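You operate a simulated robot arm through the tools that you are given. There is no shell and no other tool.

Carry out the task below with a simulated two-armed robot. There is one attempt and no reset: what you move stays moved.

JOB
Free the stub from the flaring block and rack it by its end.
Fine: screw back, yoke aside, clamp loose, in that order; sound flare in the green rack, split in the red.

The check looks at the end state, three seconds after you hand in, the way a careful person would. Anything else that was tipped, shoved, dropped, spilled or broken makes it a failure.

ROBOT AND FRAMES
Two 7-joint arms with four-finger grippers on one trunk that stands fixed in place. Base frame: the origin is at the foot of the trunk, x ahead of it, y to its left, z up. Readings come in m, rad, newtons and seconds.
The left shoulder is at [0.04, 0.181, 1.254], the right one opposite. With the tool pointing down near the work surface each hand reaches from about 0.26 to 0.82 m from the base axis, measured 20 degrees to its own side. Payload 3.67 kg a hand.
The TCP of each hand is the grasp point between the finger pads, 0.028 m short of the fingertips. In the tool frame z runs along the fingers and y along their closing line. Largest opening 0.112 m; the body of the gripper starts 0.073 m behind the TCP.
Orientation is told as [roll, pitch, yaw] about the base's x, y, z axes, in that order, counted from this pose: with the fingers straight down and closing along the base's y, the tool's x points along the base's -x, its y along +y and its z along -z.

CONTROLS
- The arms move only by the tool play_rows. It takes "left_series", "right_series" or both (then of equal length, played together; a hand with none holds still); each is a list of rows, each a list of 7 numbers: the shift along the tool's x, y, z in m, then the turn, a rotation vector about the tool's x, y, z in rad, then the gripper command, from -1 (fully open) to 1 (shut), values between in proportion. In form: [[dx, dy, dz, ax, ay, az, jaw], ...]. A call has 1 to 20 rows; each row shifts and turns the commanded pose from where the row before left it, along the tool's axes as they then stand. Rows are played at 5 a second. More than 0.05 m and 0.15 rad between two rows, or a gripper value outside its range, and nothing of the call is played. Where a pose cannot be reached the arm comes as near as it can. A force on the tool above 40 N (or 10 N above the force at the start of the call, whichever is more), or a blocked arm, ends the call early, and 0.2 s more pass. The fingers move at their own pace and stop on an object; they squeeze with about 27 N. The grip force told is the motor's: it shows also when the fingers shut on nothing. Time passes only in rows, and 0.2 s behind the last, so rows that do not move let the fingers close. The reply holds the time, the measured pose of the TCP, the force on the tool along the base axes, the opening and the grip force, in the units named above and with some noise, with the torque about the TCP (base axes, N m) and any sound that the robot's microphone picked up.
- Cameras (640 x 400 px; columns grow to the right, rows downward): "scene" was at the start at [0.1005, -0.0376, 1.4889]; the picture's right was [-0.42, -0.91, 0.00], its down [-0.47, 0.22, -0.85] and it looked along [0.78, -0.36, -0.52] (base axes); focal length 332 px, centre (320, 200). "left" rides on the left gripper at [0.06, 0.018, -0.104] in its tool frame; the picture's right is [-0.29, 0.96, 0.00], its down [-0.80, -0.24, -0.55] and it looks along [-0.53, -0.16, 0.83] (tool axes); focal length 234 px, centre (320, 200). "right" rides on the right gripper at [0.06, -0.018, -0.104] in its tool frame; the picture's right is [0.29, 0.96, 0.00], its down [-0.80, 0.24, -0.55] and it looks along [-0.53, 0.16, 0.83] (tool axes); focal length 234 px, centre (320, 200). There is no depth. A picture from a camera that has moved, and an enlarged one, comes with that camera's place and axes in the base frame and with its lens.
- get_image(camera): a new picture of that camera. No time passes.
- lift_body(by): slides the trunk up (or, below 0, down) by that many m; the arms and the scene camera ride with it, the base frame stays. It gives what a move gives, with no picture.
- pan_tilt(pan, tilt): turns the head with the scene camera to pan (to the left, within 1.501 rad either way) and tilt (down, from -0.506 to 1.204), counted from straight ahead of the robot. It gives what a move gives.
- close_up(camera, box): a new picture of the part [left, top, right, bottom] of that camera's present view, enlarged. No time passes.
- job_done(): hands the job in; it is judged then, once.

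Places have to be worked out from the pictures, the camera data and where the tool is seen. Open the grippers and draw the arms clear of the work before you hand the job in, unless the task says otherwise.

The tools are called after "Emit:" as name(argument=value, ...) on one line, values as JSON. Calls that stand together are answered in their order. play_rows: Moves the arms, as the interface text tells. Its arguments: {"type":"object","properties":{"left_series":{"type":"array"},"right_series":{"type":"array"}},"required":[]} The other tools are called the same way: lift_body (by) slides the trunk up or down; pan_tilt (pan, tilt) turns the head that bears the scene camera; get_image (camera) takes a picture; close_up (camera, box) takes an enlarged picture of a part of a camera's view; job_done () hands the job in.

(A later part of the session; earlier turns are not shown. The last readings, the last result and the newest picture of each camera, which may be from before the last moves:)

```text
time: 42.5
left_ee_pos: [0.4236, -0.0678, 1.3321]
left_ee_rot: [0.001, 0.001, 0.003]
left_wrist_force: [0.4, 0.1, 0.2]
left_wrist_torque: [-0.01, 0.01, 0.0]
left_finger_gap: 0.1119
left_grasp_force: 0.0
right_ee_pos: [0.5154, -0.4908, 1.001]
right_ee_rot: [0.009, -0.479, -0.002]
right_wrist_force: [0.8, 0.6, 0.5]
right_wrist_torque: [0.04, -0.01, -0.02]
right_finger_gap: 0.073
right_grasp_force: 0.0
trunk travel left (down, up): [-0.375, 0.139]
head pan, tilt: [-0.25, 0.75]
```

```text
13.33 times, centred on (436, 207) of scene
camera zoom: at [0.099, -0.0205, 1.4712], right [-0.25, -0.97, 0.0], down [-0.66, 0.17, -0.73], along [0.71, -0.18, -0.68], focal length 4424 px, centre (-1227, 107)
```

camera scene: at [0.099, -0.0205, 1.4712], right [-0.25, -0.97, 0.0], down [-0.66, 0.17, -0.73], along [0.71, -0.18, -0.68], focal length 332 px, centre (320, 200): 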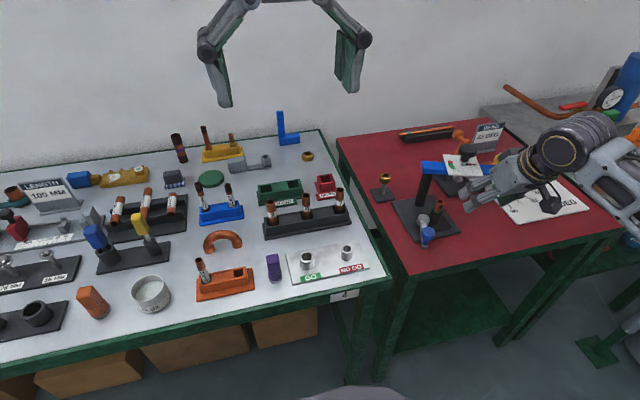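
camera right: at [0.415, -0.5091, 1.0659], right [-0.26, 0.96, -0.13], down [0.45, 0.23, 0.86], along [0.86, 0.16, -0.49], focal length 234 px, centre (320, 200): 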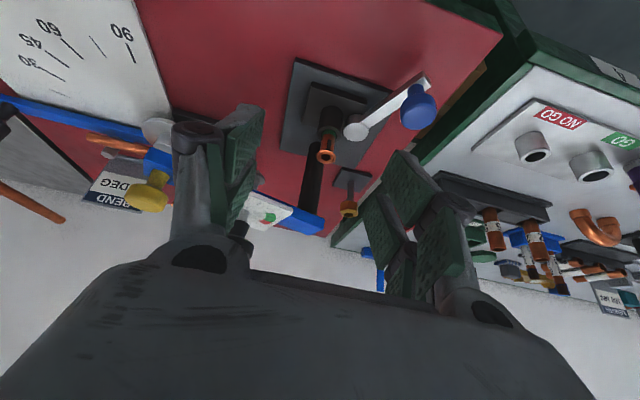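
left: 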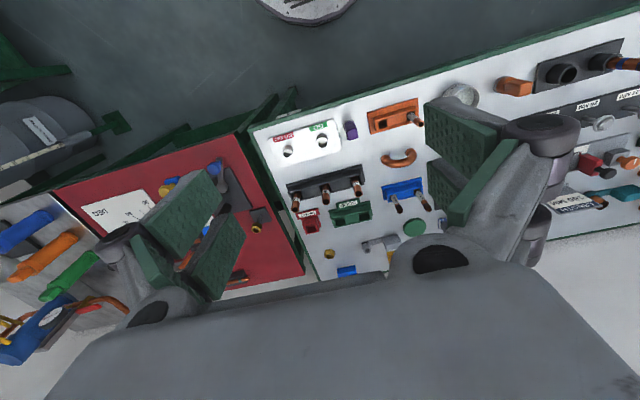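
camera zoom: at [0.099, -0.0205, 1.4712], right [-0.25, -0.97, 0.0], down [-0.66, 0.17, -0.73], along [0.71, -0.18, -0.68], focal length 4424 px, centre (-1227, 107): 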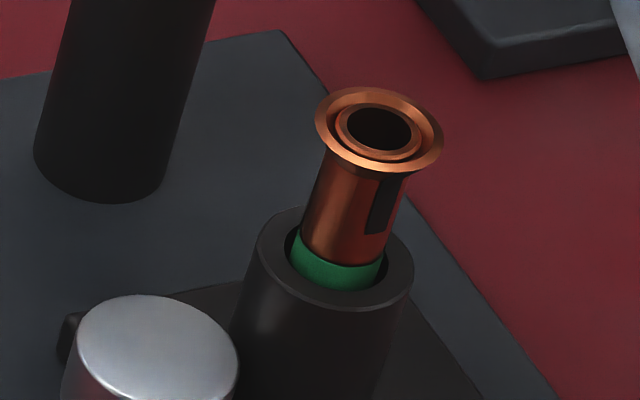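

To judge the rim itself I look steeply from above at the robot-side rim with the right camera.

Emit:
play_rows(right_series=[[0, 0, 0, 0, 0.12, 0, -0.3], [0, 0, 0, 0, 0.12, 0, -0.3], [0, 0, 0, 0, 0.12, 0, -0.3], [0, 0, 0, 0, 0.12, 0, -0.3], [-0.03, 0.003, 0, -0.01, 0, 0, -0.3], [-0.035, 0.003, 0.01, 0, 0, 0, -0.3], [0, 0, 0.02, 0, 0, 0, -0.3], [0, 0, 0, 0, 0, 0, -0.3]])

Emit:
get_image(camera="right")

```text
time: 44.3
left_ee_pos: [0.4229, -0.0695, 1.3322]
left_ee_rot: [0.001, 0.001, 0.002]
left_wrist_force: [0.5, 0.4, -1.0]
left_wrist_torque: [0.04, 0.01, -0.02]
left_finger_gap: 0.1119
left_grasp_force: 0.1
right_ee_pos: [0.5806, -0.4835, 0.9713]
right_ee_rot: [0.016, 0.0, 0.003]
right_wrist_force: [0.1, -0.4, -0.5]
right_wrist_torque: [-0.01, -0.02, 0.0]
right_finger_gap: 0.0728
right_grasp_force: 0.0
trunk travel left (down, up): [-0.375, 0.139]
head pan, tilt: [-0.25, 0.75]
```

```text
taken
camera right: at [0.5214, -0.5039, 1.0749], right [-0.29, 0.96, 0.02], down [0.8, 0.23, 0.56], along [0.53, 0.17, -0.83], focal length 234 px, centre (320, 200)
```

right: 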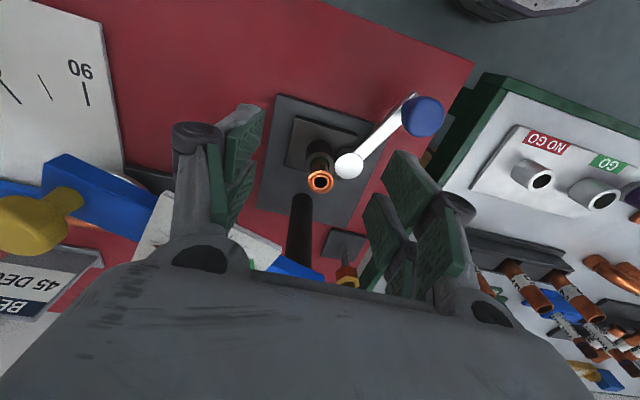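

Emit:
close_up(camera="right", box=[303, 165, 339, 197])

Emit:
close_up(camera="right", box=[312, 163, 330, 179])

```text
12.50 times, centred on (321, 181) of right
camera zoom: at [0.5214, -0.5039, 1.0749], right [-0.29, 0.96, 0.02], down [0.8, 0.23, 0.56], along [0.53, 0.17, -0.83], focal length 2927 px, centre (308, 438)
```

zoom: 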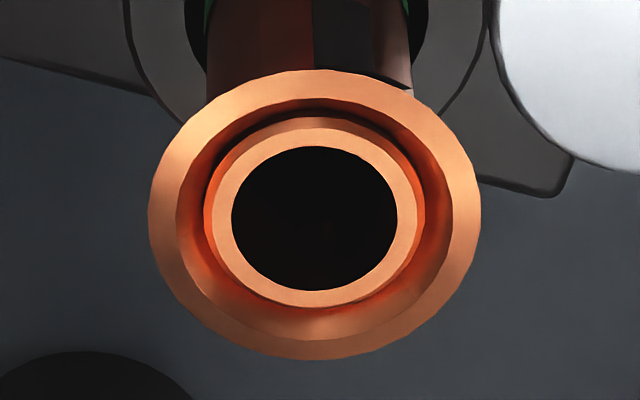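

```text
16.00 times, centred on (321, 171) of right
camera zoom: at [0.5214, -0.5039, 1.0749], right [-0.29, 0.96, 0.02], down [0.8, 0.23, 0.56], along [0.53, 0.17, -0.83], focal length 3747 px, centre (304, 664)
```

zoom: 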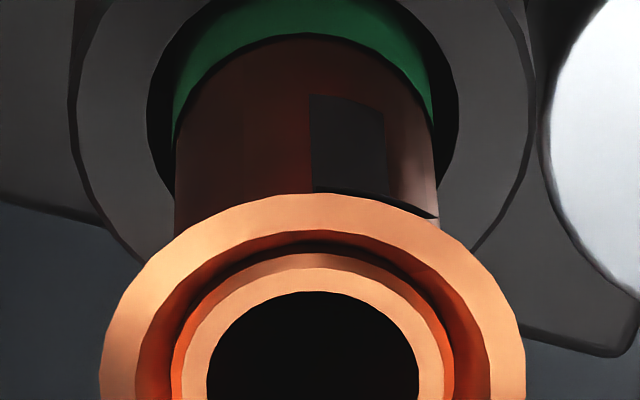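

The top ring is unbroken, but the strip starts outside the rim and runs down the wall; I will re-inspect it in hand. REJECT/GOOD racks look far (~0.84 m), so I move the right hand up and over toward them to measure them.

Emit:
play_rows(right_series=[[0, 0, -0.045, 0, 0, 0, -0.3], [0, 0, -0.045, 0, 0, 0, -0.3], [0, 0, -0.045, 0, 0, 0, -0.3], [-0.01, 0.045, 0, -0.016, 0, 0, -0.3], [-0.01, 0.045, 0, 0, 0, 0, -0.3], [-0.01, 0.045, 0, 0, 0, 0, -0.3], [-0.01, 0.045, 0, 0, 0, 0, -0.3], [-0.01, 0.045, 0, 0, 0, 0, -0.3], [0, 0, 0, 0, 0, 0, -0.3]])

Emit:
get_image(camera="right")

Emit:
get_image(camera="scene")

```text
time: 46.3
left_ee_pos: [0.4236, -0.0706, 1.3322]
left_ee_rot: [0.0, 0.001, 0.003]
left_wrist_force: [-1.3, 0.4, 0.1]
left_wrist_torque: [0.02, -0.01, 0.0]
left_finger_gap: 0.1118
left_grasp_force: 0.1
right_ee_pos: [0.6309, -0.2632, 1.1148]
right_ee_rot: [0.035, 0.001, 0.0]
right_wrist_force: [-1.2, -0.6, 0.8]
right_wrist_torque: [0.02, -0.03, 0.0]
right_finger_gap: 0.0728
right_grasp_force: 0.1
trunk travel left (down, up): [-0.375, 0.139]
head pan, tilt: [-0.25, 0.75]
```

```text
taken
camera right: at [0.5706, -0.2848, 1.2173], right [-0.29, 0.96, 0.03], down [0.8, 0.22, 0.56], along [0.53, 0.19, -0.83], focal length 234 px, centre (320, 200)
```

right: 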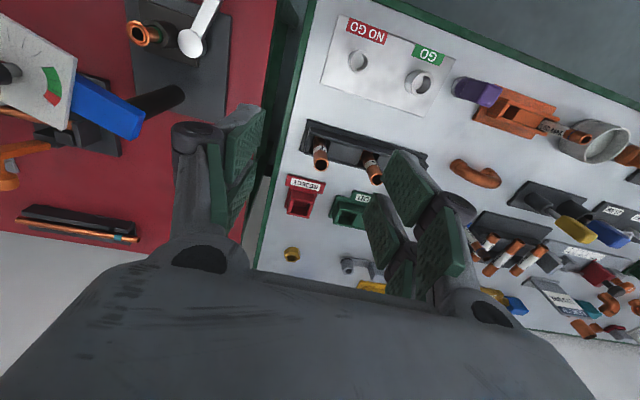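

```text
taken
camera scene: at [0.0987, -0.0214, 1.4712], right [-0.25, -0.97, 0.0], down [-0.66, 0.17, -0.73], along [0.71, -0.18, -0.68], focal length 332 px, centre (320, 200)
```

scene: 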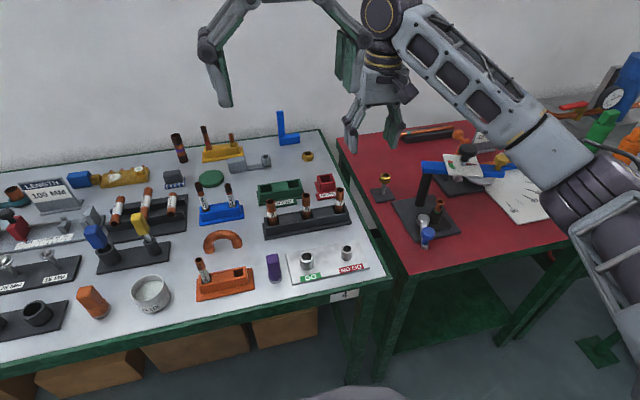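

Emit:
close_up(camera="right", box=[260, 100, 440, 280])

```text
2.22 times, centred on (350, 190) of right
camera zoom: at [0.5706, -0.2848, 1.2173], right [-0.29, 0.96, 0.03], down [0.8, 0.22, 0.56], along [0.53, 0.19, -0.83], focal length 520 px, centre (253, 222)
```

zoom: 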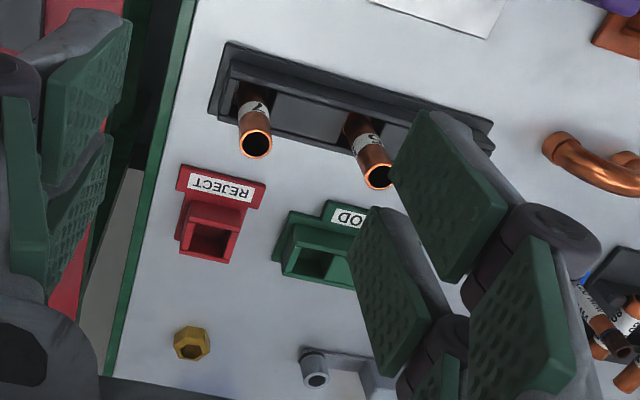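

REJECT pocket is at about [0.85,-0.232, top 0.83] — far, so placement will need a forward tilt (and maybe a lowered trunk). Next step in order is the clamp: I go above the blue lever knob [0.545,-0.402], aligned across the lever.

Emit:
play_rows(right_series=[[0, 0, 0, 0.035, 0, 0, -0.3], [0.0215, -0.0348, 0, 0, 0, 0, -0.3], [0.0215, -0.0348, 0, 0, 0, 0, -0.3], [0.0215, -0.0348, 0, 0, 0, 0, -0.3], [0.0215, -0.0348, 0, 0, 0, 0, -0.3], [0, 0, 0, 0, 0, 0.149, -0.1], [0, 0, 0, 0, 0, 0.149, -0.1], [0, 0, 0, 0, 0, 0.149, -0.1], [0, 0, 0.04, 0, 0, 0, -0.1], [0, 0, 0.04, 0, 0, 0, -0.1], [0, 0, 0.04, 0, 0, 0, -0.1], [0, 0, 0, 0, 0, 0, -0.1]])

Emit:
get_image(camera="right")

Emit:
pan_tilt(pan=-0.65, tilt=0.7)

Emit:
close_up(camera="scene", box=[220, 120, 400, 270])

```text
time: 48.9
left_ee_pos: [0.423, -0.068, 1.3309]
left_ee_rot: [-0.001, -0.002, 0.001]
left_wrist_force: [-0.3, 0.3, 0.6]
left_wrist_torque: [-0.03, -0.01, 0.06]
left_finger_gap: 0.1119
left_grasp_force: 0.0
right_ee_pos: [0.5456, -0.402, 0.992]
right_ee_rot: [-0.001, -0.002, -0.449]
right_wrist_force: [-0.5, -0.2, 0.7]
right_wrist_torque: [0.02, 0.0, -0.03]
right_finger_gap: 0.0615
right_grasp_force: 0.0
trunk travel left (down, up): [-0.375, 0.139]
head pan, tilt: [-0.25, 0.75]
```

```text
taken
camera right: at [0.4844, -0.3921, 1.0966], right [0.15, 0.99, 0.0], down [0.82, -0.13, 0.55], along [0.55, -0.09, -0.83], focal length 234 px, centre (320, 200)
```

right: 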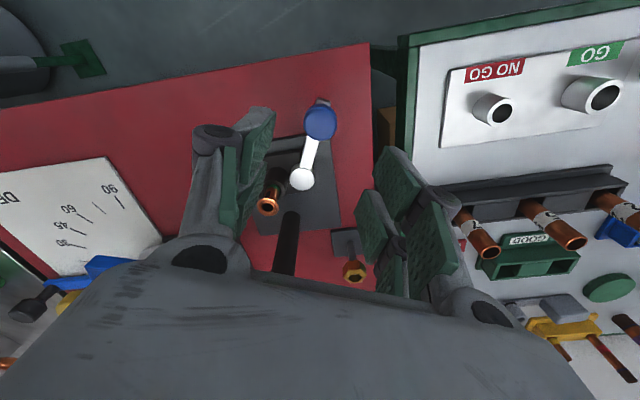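

```text
time: 49.7
left_ee_pos: [0.4236, -0.0682, 1.3325]
left_ee_rot: [0.001, 0.0, 0.003]
left_wrist_force: [0.4, -0.1, -0.2]
left_wrist_torque: [0.0, -0.02, 0.0]
left_finger_gap: 0.112
left_grasp_force: 0.0
right_ee_pos: [0.545, -0.4018, 0.9922]
right_ee_rot: [0.0, -0.001, -0.446]
right_wrist_force: [0.6, 0.0, -0.1]
right_wrist_torque: [-0.05, -0.01, 0.0]
right_finger_gap: 0.0616
right_grasp_force: 0.1
trunk travel left (down, up): [-0.375, 0.139]
head pan, tilt: [-0.649, 0.7]
```

```text
2.67 times, centred on (310, 195) of scene
camera zoom: at [0.0868, -0.0511, 1.4754], right [-0.6, -0.8, 0.0], down [-0.51, 0.39, -0.76], along [0.61, -0.46, -0.64], focal length 885 px, centre (347, 213)
```

zoom: 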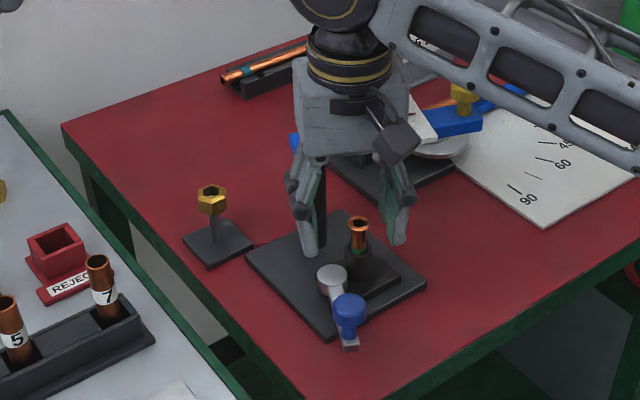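

Aligned over the knob (measured [0.545,-0.401]; lever pivot [0.622,-0.439]). I descend to z≈0.870 and cage the knob loosely.

Emit:
play_rows(right_series=[[0, 0, 0.04, 0, 0, 0, -0.1], [0, 0, 0.04, 0, 0, 0, -0.1], [0, 0, 0.03, 0, 0, 0, -0.1], [0, 0, 0.011, 0, 0, 0, -0.1], [0, 0, 0, 0, 0, 0, 0.25], [0, 0, 0, 0, 0, 0, 0.25]])

Emit:
get_image(camera="right")

Emit:
close_up(camera="scene", box=[250, 140, 380, 260])

```text
time: 51.1
left_ee_pos: [0.423, -0.0691, 1.3313]
left_ee_rot: [0.0, 0.001, 0.0]
left_wrist_force: [0.4, 0.0, 0.8]
left_wrist_torque: [-0.01, -0.01, 0.0]
left_finger_gap: 0.1121
left_grasp_force: 0.1
right_ee_pos: [0.5444, -0.4014, 0.8733]
right_ee_rot: [0.001, 0.0, -0.448]
right_wrist_force: [-0.1, 1.2, -0.6]
right_wrist_torque: [0.01, -0.01, 0.02]
right_finger_gap: 0.042
right_grasp_force: 0.0
trunk travel left (down, up): [-0.375, 0.139]
head pan, tilt: [-0.649, 0.7]
```

```text
taken
camera right: at [0.4825, -0.3925, 0.9763], right [0.15, 0.99, 0.0], down [0.82, -0.13, 0.55], along [0.55, -0.09, -0.83], focal length 234 px, centre (320, 200)
```

right: 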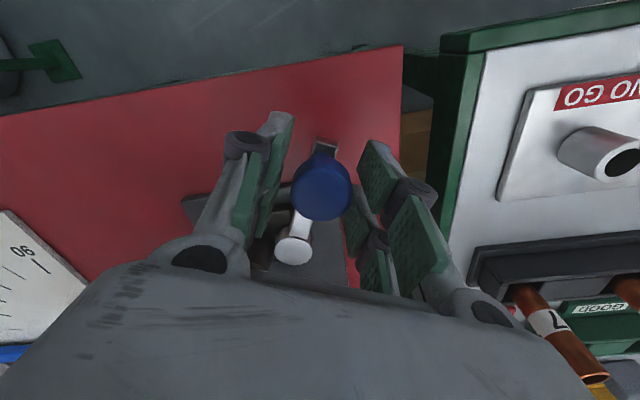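

```text
3.33 times, centred on (315, 200) of scene
camera zoom: at [0.0867, -0.0512, 1.4754], right [-0.6, -0.8, 0.0], down [-0.51, 0.39, -0.76], along [0.61, -0.46, -0.64], focal length 1106 px, centre (337, 200)
```

zoom: 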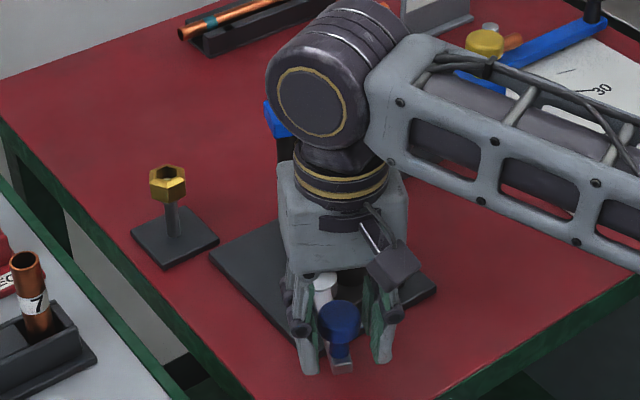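

Caged without contact. I test-push the lever clockwise (toward +y) a few mm.

Emit:
play_rows(right_series=[[0, 0.003, 0, 0, 0, 0, 0.25], [0, 0.003, 0, 0, 0, 0, 0.25], [0, 0.002, 0, 0, 0, 0, 0.25], [0, 0, 0, 0, 0, 0, 0.25]])

Emit:
get_image(camera="right")

```text
time: 52.1
left_ee_pos: [0.4243, -0.0687, 1.3317]
left_ee_rot: [-0.001, 0.0, 0.001]
left_wrist_force: [0.5, -0.1, -0.3]
left_wrist_torque: [0.0, 0.02, 0.0]
left_finger_gap: 0.1118
left_grasp_force: 0.2
right_ee_pos: [0.5481, -0.3943, 0.8724]
right_ee_rot: [-0.001, -0.002, -0.445]
right_wrist_force: [0.6, -2.4, -0.8]
right_wrist_torque: [0.0, -0.01, 0.02]
right_finger_gap: 0.0429
right_grasp_force: 0.6
trunk travel left (down, up): [-0.375, 0.139]
head pan, tilt: [-0.649, 0.7]
```

```text
taken
camera right: at [0.4866, -0.3845, 0.9766], right [0.15, 0.99, 0.0], down [0.82, -0.13, 0.55], along [0.55, -0.09, -0.83], focal length 234 px, centre (320, 200)
```

right: 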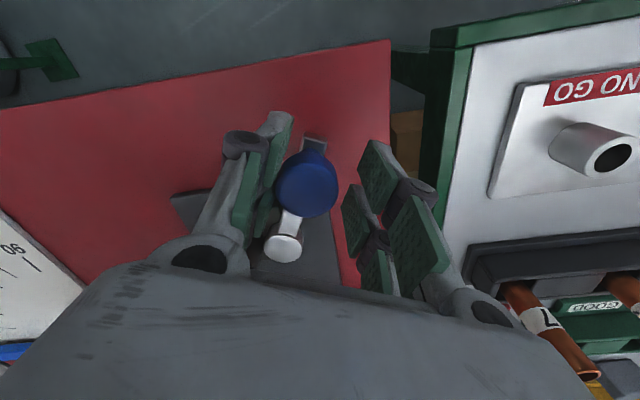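

Only 2.4 N, so it appears to move this way. I continue along the arc a bit and check.

Emit:
play_rows(right_series=[[-0.0002, 0.005, 0, 0, 0, 0.06, 0.25], [-0.0002, 0.005, 0, 0, 0, 0.06, 0.25], [-0.0002, 0.005, 0, 0, 0, 0.06, 0.25], [0, 0, 0, 0, 0, 0, 0.25]])

Emit:
get_image(camera="right")

Emit:
close_up(camera="scene", box=[250, 140, 380, 260])

```text
time: 53.1
left_ee_pos: [0.423, -0.0695, 1.3314]
left_ee_rot: [0.0, 0.0, 0.003]
left_wrist_force: [0.3, 1.2, -0.1]
left_wrist_torque: [0.04, 0.0, 0.01]
left_finger_gap: 0.112
left_grasp_force: 0.0
right_ee_pos: [0.5561, -0.3804, 0.8721]
right_ee_rot: [-0.002, 0.002, -0.627]
right_wrist_force: [0.3, 0.2, -0.7]
right_wrist_torque: [0.0, 0.0, -0.04]
right_finger_gap: 0.0423
right_grasp_force: 0.2
trunk travel left (down, up): [-0.375, 0.139]
head pan, tilt: [-0.649, 0.7]
```

```text
taken
camera right: at [0.497, -0.3604, 0.9764], right [0.33, 0.94, 0.0], down [0.79, -0.27, 0.55], along [0.52, -0.18, -0.83], focal length 234 px, centre (320, 200)
```

right: 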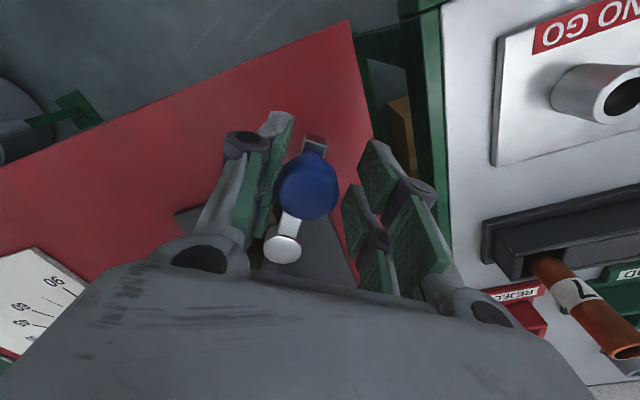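

```text
3.33 times, centred on (315, 200) of scene
camera zoom: at [0.0866, -0.0512, 1.4754], right [-0.6, -0.8, 0.0], down [-0.51, 0.39, -0.76], along [0.61, -0.46, -0.64], focal length 1106 px, centre (337, 200)
```

zoom: 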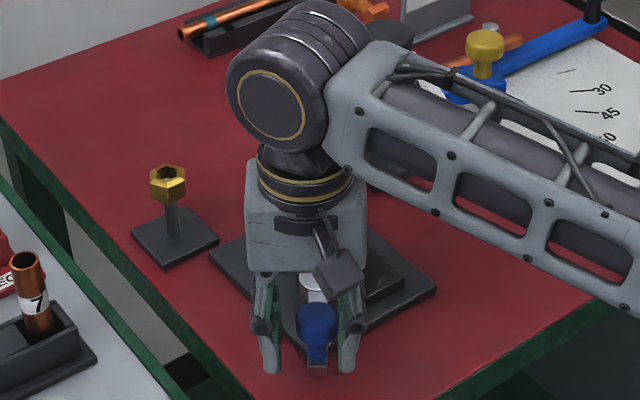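

The lever turns freely. I continue the arc.

Emit:
play_rows(right_series=[[-0.0004, 0.0083, 0, 0, 0, 0.1, 0.25], [-0.0004, 0.0083, 0, 0, 0, 0.1, 0.25], [-0.0004, 0.0083, 0, 0, 0, 0.1, 0.25], [-0.0004, 0.0083, 0, 0, 0, 0.1, 0.25], [0, 0, 0, 0, 0, 0, 0.25]])

Emit:
get_image(camera="right")

Emit:
close_up(camera="scene", box=[230, 130, 380, 260])

```text
time: 54.3
left_ee_pos: [0.4227, -0.0693, 1.3311]
left_ee_rot: [0.0, 0.0, 0.003]
left_wrist_force: [-0.2, -0.2, -0.8]
left_wrist_torque: [-0.03, -0.01, -0.02]
left_finger_gap: 0.1118
left_grasp_force: 0.0
right_ee_pos: [0.5812, -0.3584, 0.8716]
right_ee_rot: [0.0, 0.0, -1.029]
right_wrist_force: [0.2, 0.7, 0.1]
right_wrist_torque: [-0.02, 0.0, 0.03]
right_finger_gap: 0.042
right_grasp_force: 0.1
trunk travel left (down, up): [-0.375, 0.139]
head pan, tilt: [-0.649, 0.7]
```

```text
taken
camera right: at [0.5343, -0.3165, 0.9768], right [0.67, 0.74, 0.0], down [0.62, -0.56, 0.55], along [0.41, -0.37, -0.83], focal length 234 px, centre (320, 200)
```

right: 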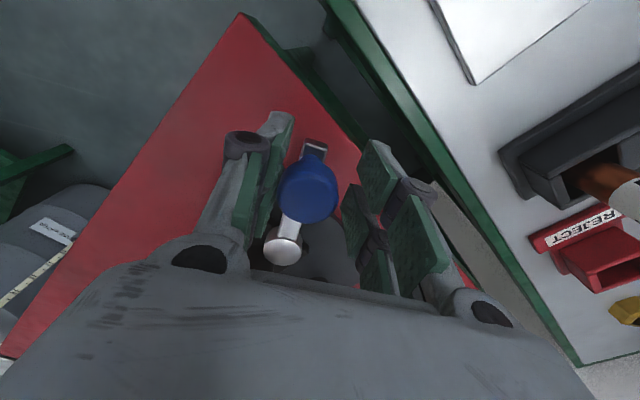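

```text
3.08 times, centred on (305, 195) of scene
camera zoom: at [0.0865, -0.0513, 1.4754], right [-0.6, -0.8, 0.0], down [-0.51, 0.39, -0.76], along [0.61, -0.46, -0.64], focal length 1021 px, centre (366, 215)
```

zoom: 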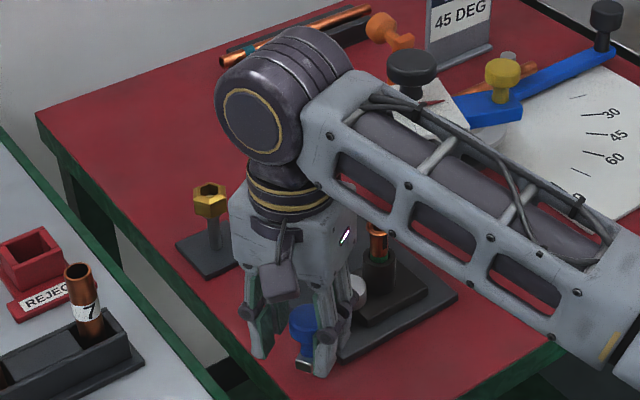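

Emit:
play_rows(right_series=[[-0.0004, 0.0083, 0, 0, 0, 0.1, 0.25], [-0.0004, 0.0083, 0, 0, 0, 0.1, 0.25], [-0.0004, 0.0083, 0, 0, 0, 0.1, 0.25], [0, 0, 0, 0, 0, 0, 0.25]])

Emit:
get_image(camera="right")

Emit:
close_up(camera="scene", box=[230, 130, 380, 260])

```text
time: 55.3
left_ee_pos: [0.4228, -0.0703, 1.3318]
left_ee_rot: [-0.001, -0.001, 0.001]
left_wrist_force: [-0.1, 0.2, 0.1]
left_wrist_torque: [0.01, 0.05, 0.0]
left_finger_gap: 0.1121
left_grasp_force: 0.1
right_ee_pos: [0.6041, -0.3494, 0.8733]
right_ee_rot: [-0.001, -0.002, -1.327]
right_wrist_force: [0.5, 0.0, 0.2]
right_wrist_torque: [0.02, -0.04, -0.02]
right_finger_gap: 0.0423
right_grasp_force: 0.1
trunk travel left (down, up): [-0.375, 0.139]
head pan, tilt: [-0.649, 0.7]
```

```text
taken
camera right: at [0.572, -0.2947, 0.9765], right [0.86, 0.51, 0.0], down [0.42, -0.72, 0.55], along [0.28, -0.48, -0.83], focal length 234 px, centre (320, 200)
```

right: 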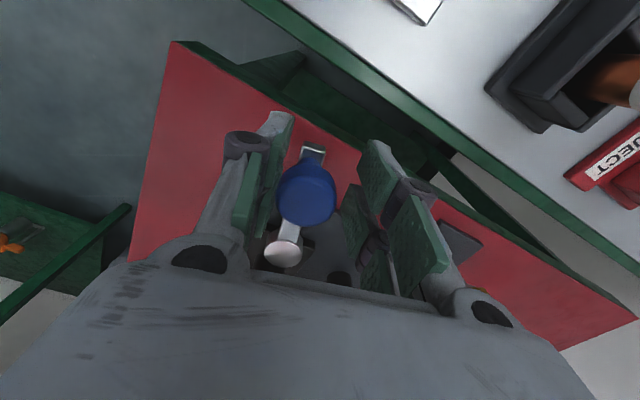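

```text
3.08 times, centred on (305, 195) of scene
camera zoom: at [0.0865, -0.0512, 1.4754], right [-0.6, -0.8, 0.0], down [-0.51, 0.39, -0.76], along [0.61, -0.46, -0.64], focal length 1021 px, centre (366, 215)
```

zoom: 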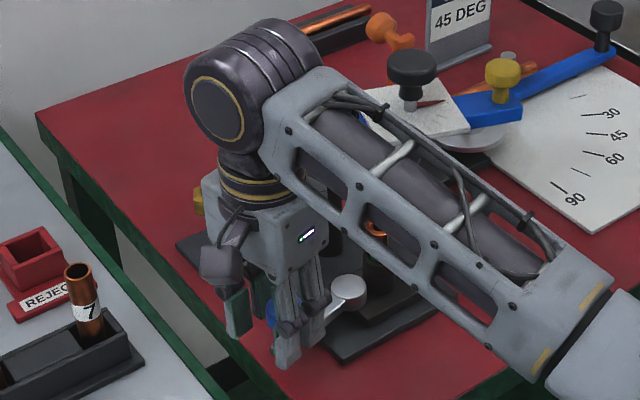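

Emit:
play_rows(right_series=[[-0.0004, 0.0083, 0, 0, 0, 0.1, 0.25], [-0.0004, 0.0083, 0, 0, 0, 0.1, 0.25], [0, 0, 0, 0, 0, 0, 0.25]])

Emit:
get_image(camera="right")

```text
time: 56.1
left_ee_pos: [0.4237, -0.0692, 1.33]
left_ee_rot: [0.0, -0.001, 0.001]
left_wrist_force: [-0.4, -0.7, -1.3]
left_wrist_torque: [0.0, 0.0, 0.02]
left_finger_gap: 0.1119
left_grasp_force: 0.2
right_ee_pos: [0.62, -0.3454, 0.8717]
right_ee_rot: [0.002, 0.0, -1.528]
right_wrist_force: [-0.9, -1.0, 0.5]
right_wrist_torque: [0.0, 0.01, -0.03]
right_finger_gap: 0.0423
right_grasp_force: 0.0
trunk travel left (down, up): [-0.375, 0.139]
head pan, tilt: [-0.649, 0.7]
```

```text
taken
camera right: at [0.5993, -0.2874, 0.9765], right [0.94, 0.33, 0.0], down [0.27, -0.79, 0.55], along [0.18, -0.52, -0.83], focal length 234 px, centre (320, 200)
```

right: 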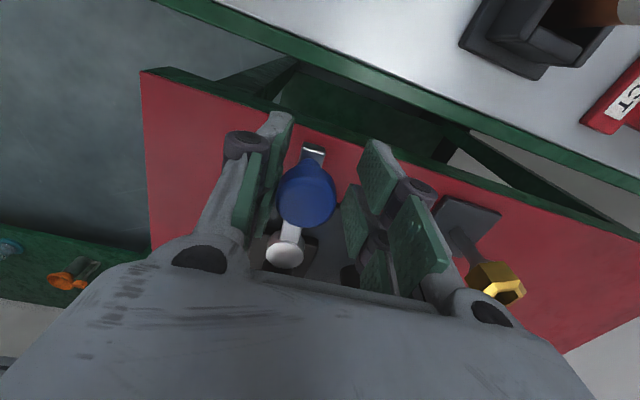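

Emit:
play_rows(right_series=[[-0.0004, 0.0083, 0, 0, 0, 0.1, 0.25], [-0.0004, 0.0083, 0, 0, 0, 0.1, 0.25], [0, 0, 0, 0, 0, 0, 0.25]])

Emit:
get_image(camera="right")

```text
time: 56.9
left_ee_pos: [0.4208, -0.0704, 1.3325]
left_ee_rot: [-0.001, -0.002, 0.002]
left_wrist_force: [0.0, 0.1, 0.4]
left_wrist_torque: [0.0, 0.0, -0.01]
left_finger_gap: 0.112
left_grasp_force: 0.0
right_ee_pos: [0.6329, -0.3468, 0.8732]
right_ee_rot: [-0.004, 0.0, -1.728]
right_wrist_force: [-25.9, -5.4, -3.5]
right_wrist_torque: [-0.04, 0.13, 0.04]
right_finger_gap: 0.0545
right_grasp_force: 12.3
trunk travel left (down, up): [-0.375, 0.139]
head pan, tilt: [-0.649, 0.7]
```

```text
taken
camera right: at [0.6258, -0.2862, 0.9759], right [0.99, 0.14, 0.0], down [0.11, -0.82, 0.56], along [0.07, -0.55, -0.83], focal length 234 px, centre (320, 200)
```

right: 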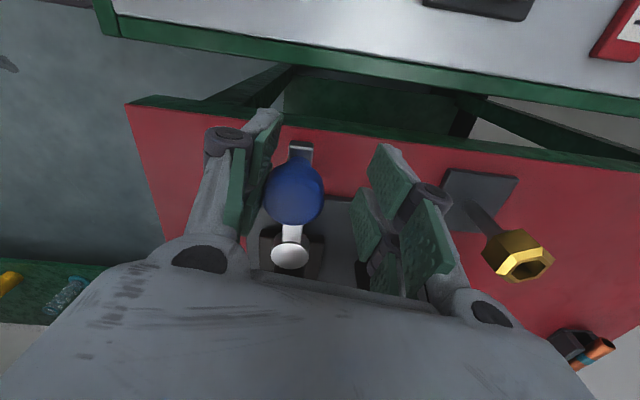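

The lever has reached its stop (−26 N) about 65–70° from the clamped position: clamp loose. I back off, open a little and rise straight up.

Emit:
play_rows(right_series=[[0, -0.009, 0, 0, 0, 0, 0.1], [0, 0, 0, 0, 0, 0, -0.05], [0, 0, -0.04, 0, 0, 0, -0.05], [0, 0, -0.045, 0, 0, 0, -0.05], [0, 0, -0.045, 0, 0, 0, -0.05], [0, 0, -0.045, 0, 0, 0, -0.05], [0, 0, 0, 0, 0, 0, -0.05]])

Emit:
get_image(camera="right")

Emit:
close_up(camera="scene", box=[230, 130, 400, 260])

```text
time: 58.5
left_ee_pos: [0.4239, -0.0703, 1.3313]
left_ee_rot: [0.001, -0.002, 0.002]
left_wrist_force: [0.3, -0.1, 0.0]
left_wrist_torque: [-0.04, 0.02, -0.03]
left_finger_gap: 0.1122
left_grasp_force: 0.0
right_ee_pos: [0.6272, -0.3451, 1.0477]
right_ee_rot: [0.001, 0.0, -1.727]
right_wrist_force: [0.2, 0.2, -0.4]
right_wrist_torque: [-0.01, 0.0, -0.02]
right_finger_gap: 0.0586
right_grasp_force: 0.1
trunk travel left (down, up): [-0.375, 0.139]
head pan, tilt: [-0.649, 0.7]
```

```text
taken
camera right: at [0.6192, -0.2844, 1.1515], right [0.99, 0.14, 0.0], down [0.11, -0.82, 0.55], along [0.07, -0.55, -0.83], focal length 234 px, centre (320, 200)
```

right: 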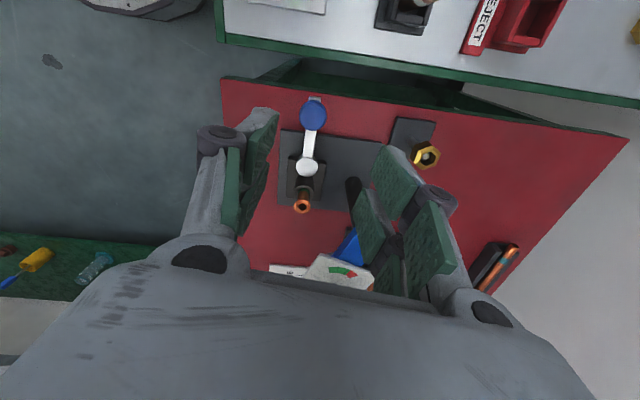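

```text
3.08 times, centred on (315, 195) of scene
camera zoom: at [0.0869, -0.0517, 1.4753], right [-0.6, -0.8, 0.0], down [-0.51, 0.39, -0.76], along [0.61, -0.46, -0.64], focal length 1021 px, centre (335, 215)
```

zoom: 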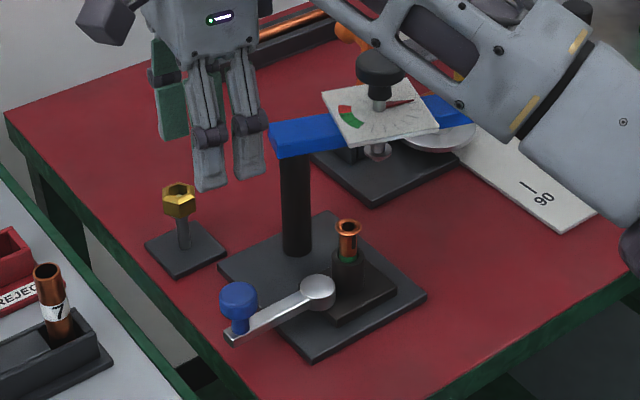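

The clamp lever now points away, the clamp is loose. The plate corner is ~25 mm from the stub on the (+x,−y) side, so I will grasp the flare with yaw −0.49 and a 0.35 rad forward tilt (the same tilt helps to reach the far rack). First I raise, turn and move above the stub.

Emit:
play_rows(right_series=[[0, 0, -0.05, 0, 0, 0, -0.05], [0, 0, -0.05, 0, 0, 0, -0.05], [0, 0, 0, 0, 0, -0.1374, -0.05], [0, 0, 0, 0, 0, -0.1374, -0.05], [0, 0, 0, 0, 0, -0.1374, -0.05], [0, 0, 0, 0, 0, -0.1374, -0.05], [0, 0, 0, 0, 0, -0.1374, -0.05], [0, 0, 0, 0, 0, -0.1374, -0.05], [0, 0, 0, 0, 0, -0.1374, -0.05], [0, 0, 0, 0, 0, -0.1374, -0.05], [0, 0, 0, 0, 0, -0.1374, -0.05], [-0.0178, -0.0381, 0, 0, 0, 0, -0.05], [-0.0178, -0.0381, 0, 0, 0, 0, -0.05], [-0.0178, -0.0381, 0, 0, 0, 0, -0.05], [0, 0, 0, 0, 0, 0, -0.05]])

Emit:
get_image(camera="right")

```text
time: 61.7
left_ee_pos: [0.4232, -0.069, 1.3309]
left_ee_rot: [0.0, 0.0, 0.002]
left_wrist_force: [0.2, 0.8, -0.2]
left_wrist_torque: [0.01, 0.02, 0.02]
left_finger_gap: 0.1123
left_grasp_force: 0.0
right_ee_pos: [0.6197, -0.4715, 1.1482]
right_ee_rot: [-0.001, 0.0, -0.49]
right_wrist_force: [0.5, -0.5, 0.1]
right_wrist_torque: [0.0, 0.0, -0.02]
right_finger_gap: 0.0587
right_grasp_force: 0.1
trunk travel left (down, up): [-0.375, 0.139]
head pan, tilt: [-0.649, 0.7]
```

```text
taken
camera right: at [0.5584, -0.4593, 1.2526], right [0.2, 0.98, 0.0], down [0.82, -0.16, 0.55], along [0.54, -0.11, -0.83], focal length 234 px, centre (320, 200)
```

right: 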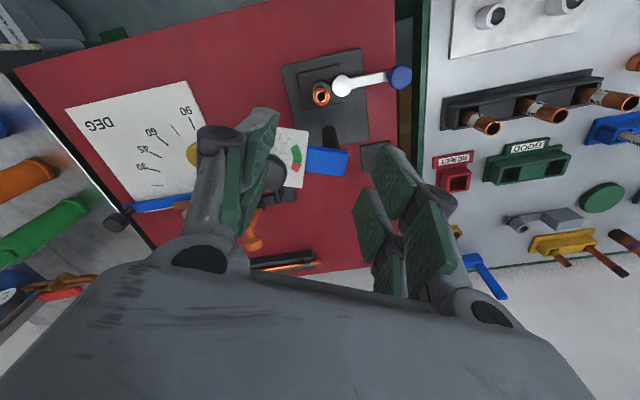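

Now the forward tilt, then a vertical descent to z≈0.97 for a check.

Emit:
play_rows(right_series=[[0, 0, 0, 0, -0.1167, 0, -0.05], [0, 0, 0, 0, -0.1167, 0, -0.05], [0, 0, 0, 0, -0.1166, 0, -0.05], [0.0154, 0, 0.0423, 0, 0, 0, -0.05], [0.0154, 0, 0.0423, 0, 0, 0, -0.05], [0.0154, 0, 0.0423, 0, 0, 0, -0.05], [0, 0, 0, 0, 0, 0, -0.05]])

Emit:
get_image(camera="right")

Emit:
close_up(camera="scene", box=[230, 110, 400, 260])

```text
time: 63.3
left_ee_pos: [0.4235, -0.0691, 1.3317]
left_ee_rot: [-0.001, 0.001, 0.0]
left_wrist_force: [0.0, -0.6, 0.6]
left_wrist_torque: [0.01, 0.0, -0.02]
left_finger_gap: 0.1121
left_grasp_force: 0.1
right_ee_pos: [0.6203, -0.4718, 1.011]
right_ee_rot: [-0.001, -0.349, -0.491]
right_wrist_force: [-0.3, 0.3, -0.7]
right_wrist_torque: [-0.02, 0.04, -0.01]
right_finger_gap: 0.0587
right_grasp_force: 0.1
trunk travel left (down, up): [-0.375, 0.139]
head pan, tilt: [-0.649, 0.7]
```

```text
taken
camera right: at [0.5317, -0.4437, 1.0889], right [0.21, 0.97, -0.1], down [0.61, -0.05, 0.79], along [0.77, -0.23, -0.6], focal length 234 px, centre (320, 200)
```

right: 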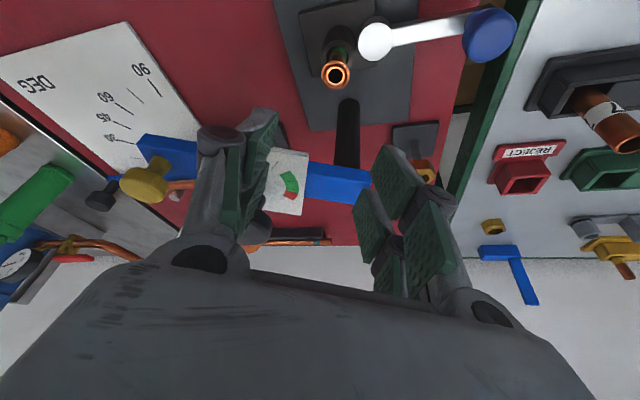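

```text
2.67 times, centred on (315, 185) of scene
camera zoom: at [0.0866, -0.051, 1.4754], right [-0.6, -0.8, 0.0], down [-0.51, 0.39, -0.76], along [0.61, -0.46, -0.64], focal length 885 px, centre (333, 240)
```

zoom: 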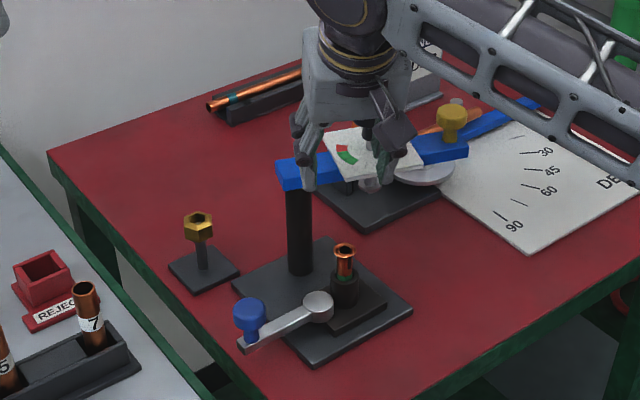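

The stub is straight below (flare ≈[0.620,-0.470,0.890]). I descend vertically until the rim is between the pads.

Emit:
play_rows(right_series=[[0.0154, 0.001, 0.0423, 0, 0, 0, -0.05], [0.0154, 0, 0.0423, 0, 0, 0, -0.05], [0.0086, 0, 0.0235, 0, 0, 0, -0.05], [0, 0, 0, 0, 0, 0, -0.05]])

Emit:
get_image(camera="right")

Emit:
close_up(camera="scene", box=[260, 140, 370, 250])

```text
time: 64.3
left_ee_pos: [0.4233, -0.0692, 1.3323]
left_ee_rot: [0.001, 0.002, 0.003]
left_wrist_force: [0.6, -0.1, 0.0]
left_wrist_torque: [-0.02, -0.01, 0.03]
left_finger_gap: 0.1121
left_grasp_force: 0.1
right_ee_pos: [0.6209, -0.4704, 0.8966]
right_ee_rot: [0.001, -0.352, -0.489]
right_wrist_force: [-0.1, -0.7, 0.0]
right_wrist_torque: [0.01, 0.03, 0.02]
right_finger_gap: 0.0587
right_grasp_force: 0.0
trunk travel left (down, up): [-0.375, 0.139]
head pan, tilt: [-0.649, 0.7]
```

```text
taken
camera right: at [0.532, -0.4434, 0.9739], right [0.21, 0.97, -0.1], down [0.61, -0.05, 0.79], along [0.77, -0.23, -0.6], focal length 234 px, centre (320, 200)
```

right: 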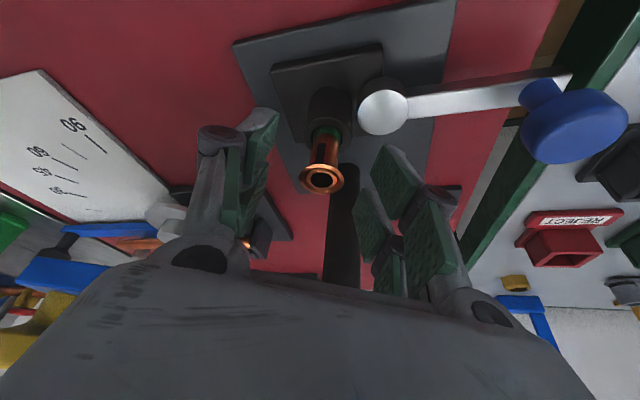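

```text
3.64 times, centred on (315, 195) of scene
camera zoom: at [0.0867, -0.0512, 1.4754], right [-0.6, -0.8, 0.0], down [-0.51, 0.39, -0.76], along [0.61, -0.46, -0.64], focal length 1207 px, centre (338, 218)
```

zoom: 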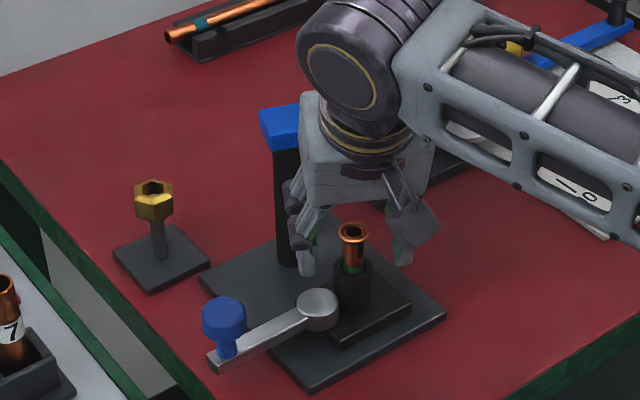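

I zoom in with the wrist camera on the flare from this close side.

Emit:
close_up(camera="right", box=[290, 110, 354, 200])

Emit:
close_up(camera="right", box=[304, 155, 338, 185])

```text
4.44 times, centred on (322, 155) of right
camera zoom: at [0.532, -0.4434, 0.9739], right [0.21, 0.97, -0.1], down [0.61, -0.05, 0.79], along [0.77, -0.23, -0.6], focal length 1041 px, centre (311, 400)
```

zoom: 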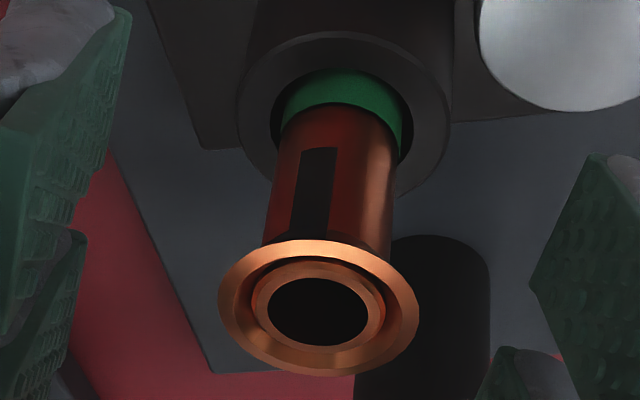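

```text
13.33 times, centred on (321, 170) of right
camera zoom: at [0.532, -0.4434, 0.9739], right [0.21, 0.97, -0.1], down [0.61, -0.05, 0.79], along [0.77, -0.23, -0.6], focal length 3122 px, centre (307, 600)
```

zoom: 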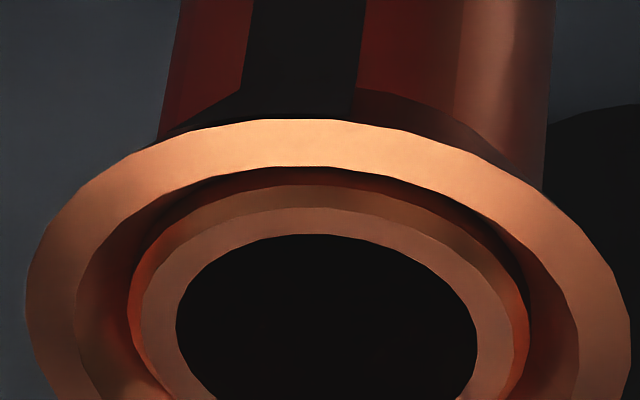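

The dark mark follows the flare's outer cone from beyond the rim down the wall — a split; the green band on the tube is irrelevant. So the red (REJECT) rack. I close on the flare.

Emit:
play_rows(right_series=[[0.0007, 0, 0.002, 0, 0, 0, 0.3], [0, 0, 0, 0, 0, 0, 1], [0, 0, 0, 0, 0, 0, 1], [0, 0, 0, 0, 0, 0, 1]])

Emit:
get_image(camera="right")

Emit:
close_up(camera="scene", box=[280, 180, 350, 250])

```text
time: 65.3
left_ee_pos: [0.4231, -0.0691, 1.3315]
left_ee_rot: [0.0, 0.0, 0.002]
left_wrist_force: [0.1, 0.0, 0.2]
left_wrist_torque: [-0.01, -0.02, 0.02]
left_finger_gap: 0.1119
left_grasp_force: 0.1
right_ee_pos: [0.6212, -0.4709, 0.8948]
right_ee_rot: [0.0, -0.35, -0.492]
right_wrist_force: [0.5, 0.6, 0.1]
right_wrist_torque: [0.01, 0.03, 0.01]
right_finger_gap: 0.0197
right_grasp_force: 27.4
trunk travel left (down, up): [-0.375, 0.139]
head pan, tilt: [-0.649, 0.7]
```

```text
taken
camera right: at [0.5319, -0.4434, 0.9721], right [0.21, 0.97, -0.1], down [0.61, -0.05, 0.79], along [0.77, -0.23, -0.6], focal length 234 px, centre (320, 200)
```

right: 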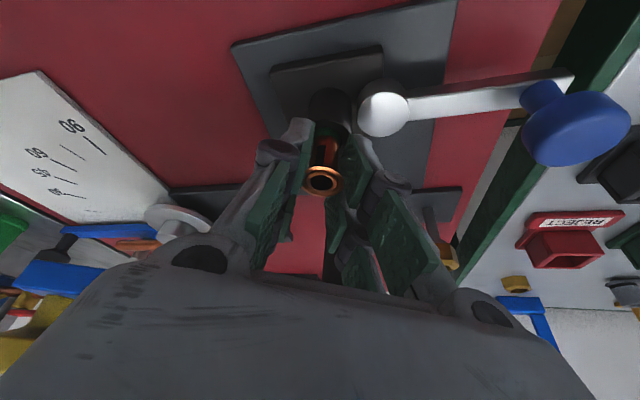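

```text
5.71 times, centred on (315, 215) of scene
camera zoom: at [0.0867, -0.0511, 1.4754], right [-0.6, -0.8, 0.0], down [-0.51, 0.39, -0.76], along [0.61, -0.46, -0.64], focal length 1896 px, centre (349, 114)
```

zoom: 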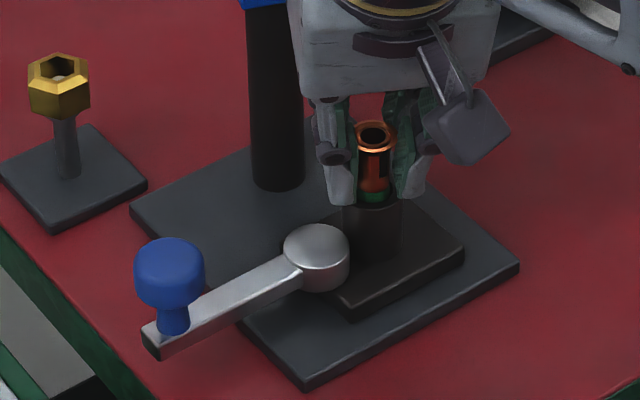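

Gripped at 0.0197 m. I lift straight up 2 cm slowly and check that it comes along.

Emit:
play_rows(right_series=[[0, 0, 0, 0, 0, 0, 1], [-0.0017, 0, -0.0047, 0, 0, 0, 1], [-0.0017, 0, -0.0047, 0, 0, 0, 1], [-0.0034, 0, -0.0094, 0, 0, 0, 1], [0, 0, 0, 0, 0, 0, 1]])

Emit:
close_up(camera="scene", box=[280, 180, 350, 250])

Emit:
close_up(camera="right", box=[260, 80, 400, 240])

```text
time: 66.5
left_ee_pos: [0.424, -0.0692, 1.3316]
left_ee_rot: [0.0, -0.001, 0.002]
left_wrist_force: [-0.1, 0.1, 0.1]
left_wrist_torque: [-0.01, -0.01, -0.05]
left_finger_gap: 0.112
left_grasp_force: 0.0
right_ee_pos: [0.6207, -0.4712, 0.9157]
right_ee_rot: [0.001, -0.349, -0.491]
right_wrist_force: [-0.1, 0.5, -0.4]
right_wrist_torque: [-0.01, 0.0, -0.01]
right_finger_gap: 0.0197
right_grasp_force: 27.7
trunk travel left (down, up): [-0.375, 0.139]
head pan, tilt: [-0.649, 0.7]
```

```text
5.71 times, centred on (315, 215) of scene
camera zoom: at [0.0868, -0.0512, 1.4754], right [-0.6, -0.8, 0.0], down [-0.51, 0.39, -0.76], along [0.61, -0.46, -0.64], focal length 1896 px, centre (349, 114)
```

zoom: 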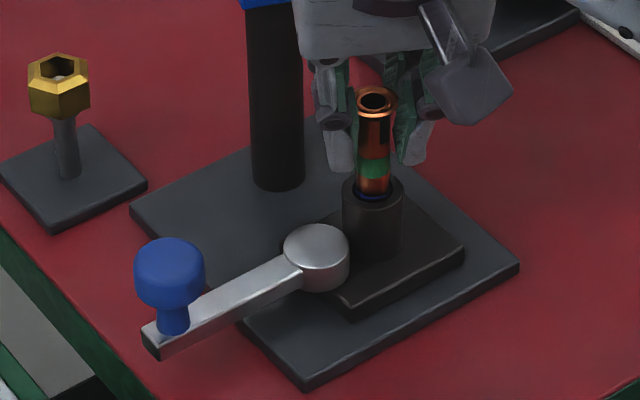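

```text
2.50 times, centred on (330, 160) of right
camera zoom: at [0.5321, -0.4437, 0.9928], right [0.21, 0.97, -0.1], down [0.61, -0.05, 0.79], along [0.77, -0.23, -0.6], focal length 585 px, centre (295, 300)
```

zoom: 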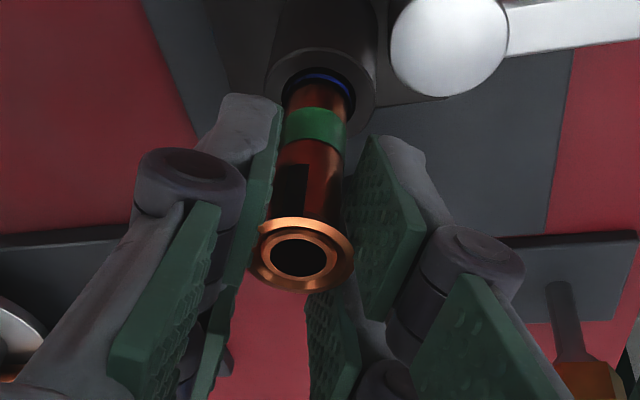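

It comes up cleanly. I lift further until it is out of the socket.

Emit:
play_rows(right_series=[[-0.0069, 0, -0.0188, 0, 0, 0, 1], [-0.0086, 0, -0.0235, 0, 0, 0, 1], [-0.0103, 0, -0.0282, 0, 0, 0, 1], [-0.0103, 0, -0.0282, 0, 0, 0, 1], [0, 0, 0, 0, 0, 0, 1]])

Emit:
close_up(camera="scene", box=[270, 130, 370, 240])

Emit:
close_up(camera="right", box=[260, 80, 400, 240])

```text
time: 67.7
left_ee_pos: [0.4235, -0.0707, 1.3317]
left_ee_rot: [0.001, 0.0, 0.002]
left_wrist_force: [0.4, 0.5, -0.5]
left_wrist_torque: [0.02, 0.0, 0.01]
left_finger_gap: 0.1119
left_grasp_force: 0.1
right_ee_pos: [0.6207, -0.4704, 1.0216]
right_ee_rot: [0.001, -0.35, -0.49]
right_wrist_force: [0.7, 0.2, -1.4]
right_wrist_torque: [-0.03, -0.01, -0.01]
right_finger_gap: 0.0192
right_grasp_force: 27.4
trunk travel left (down, up): [-0.375, 0.139]
head pan, tilt: [-0.649, 0.7]
```

```text
3.64 times, centred on (320, 185) of scene
camera zoom: at [0.0869, -0.0515, 1.4753], right [-0.6, -0.8, 0.0], down [-0.51, 0.39, -0.76], along [0.61, -0.46, -0.64], focal length 1207 px, centre (320, 254)
```

zoom: 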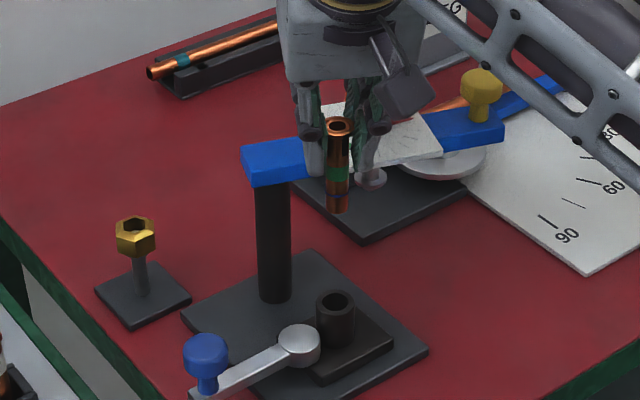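

```text
2.50 times, centred on (330, 160) of right
camera zoom: at [0.5316, -0.4437, 1.0981], right [0.21, 0.97, -0.1], down [0.61, -0.05, 0.79], along [0.77, -0.23, -0.6], focal length 585 px, centre (295, 300)
```

zoom: 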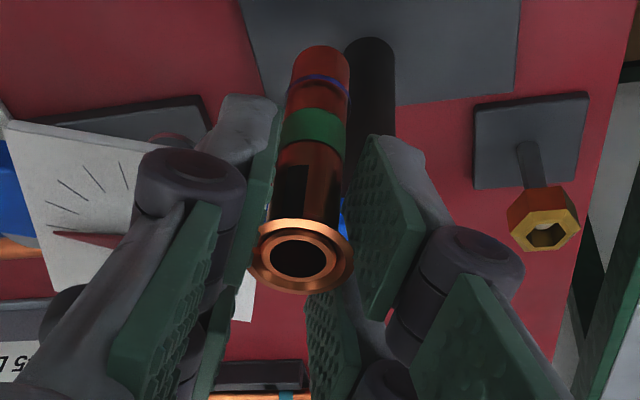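

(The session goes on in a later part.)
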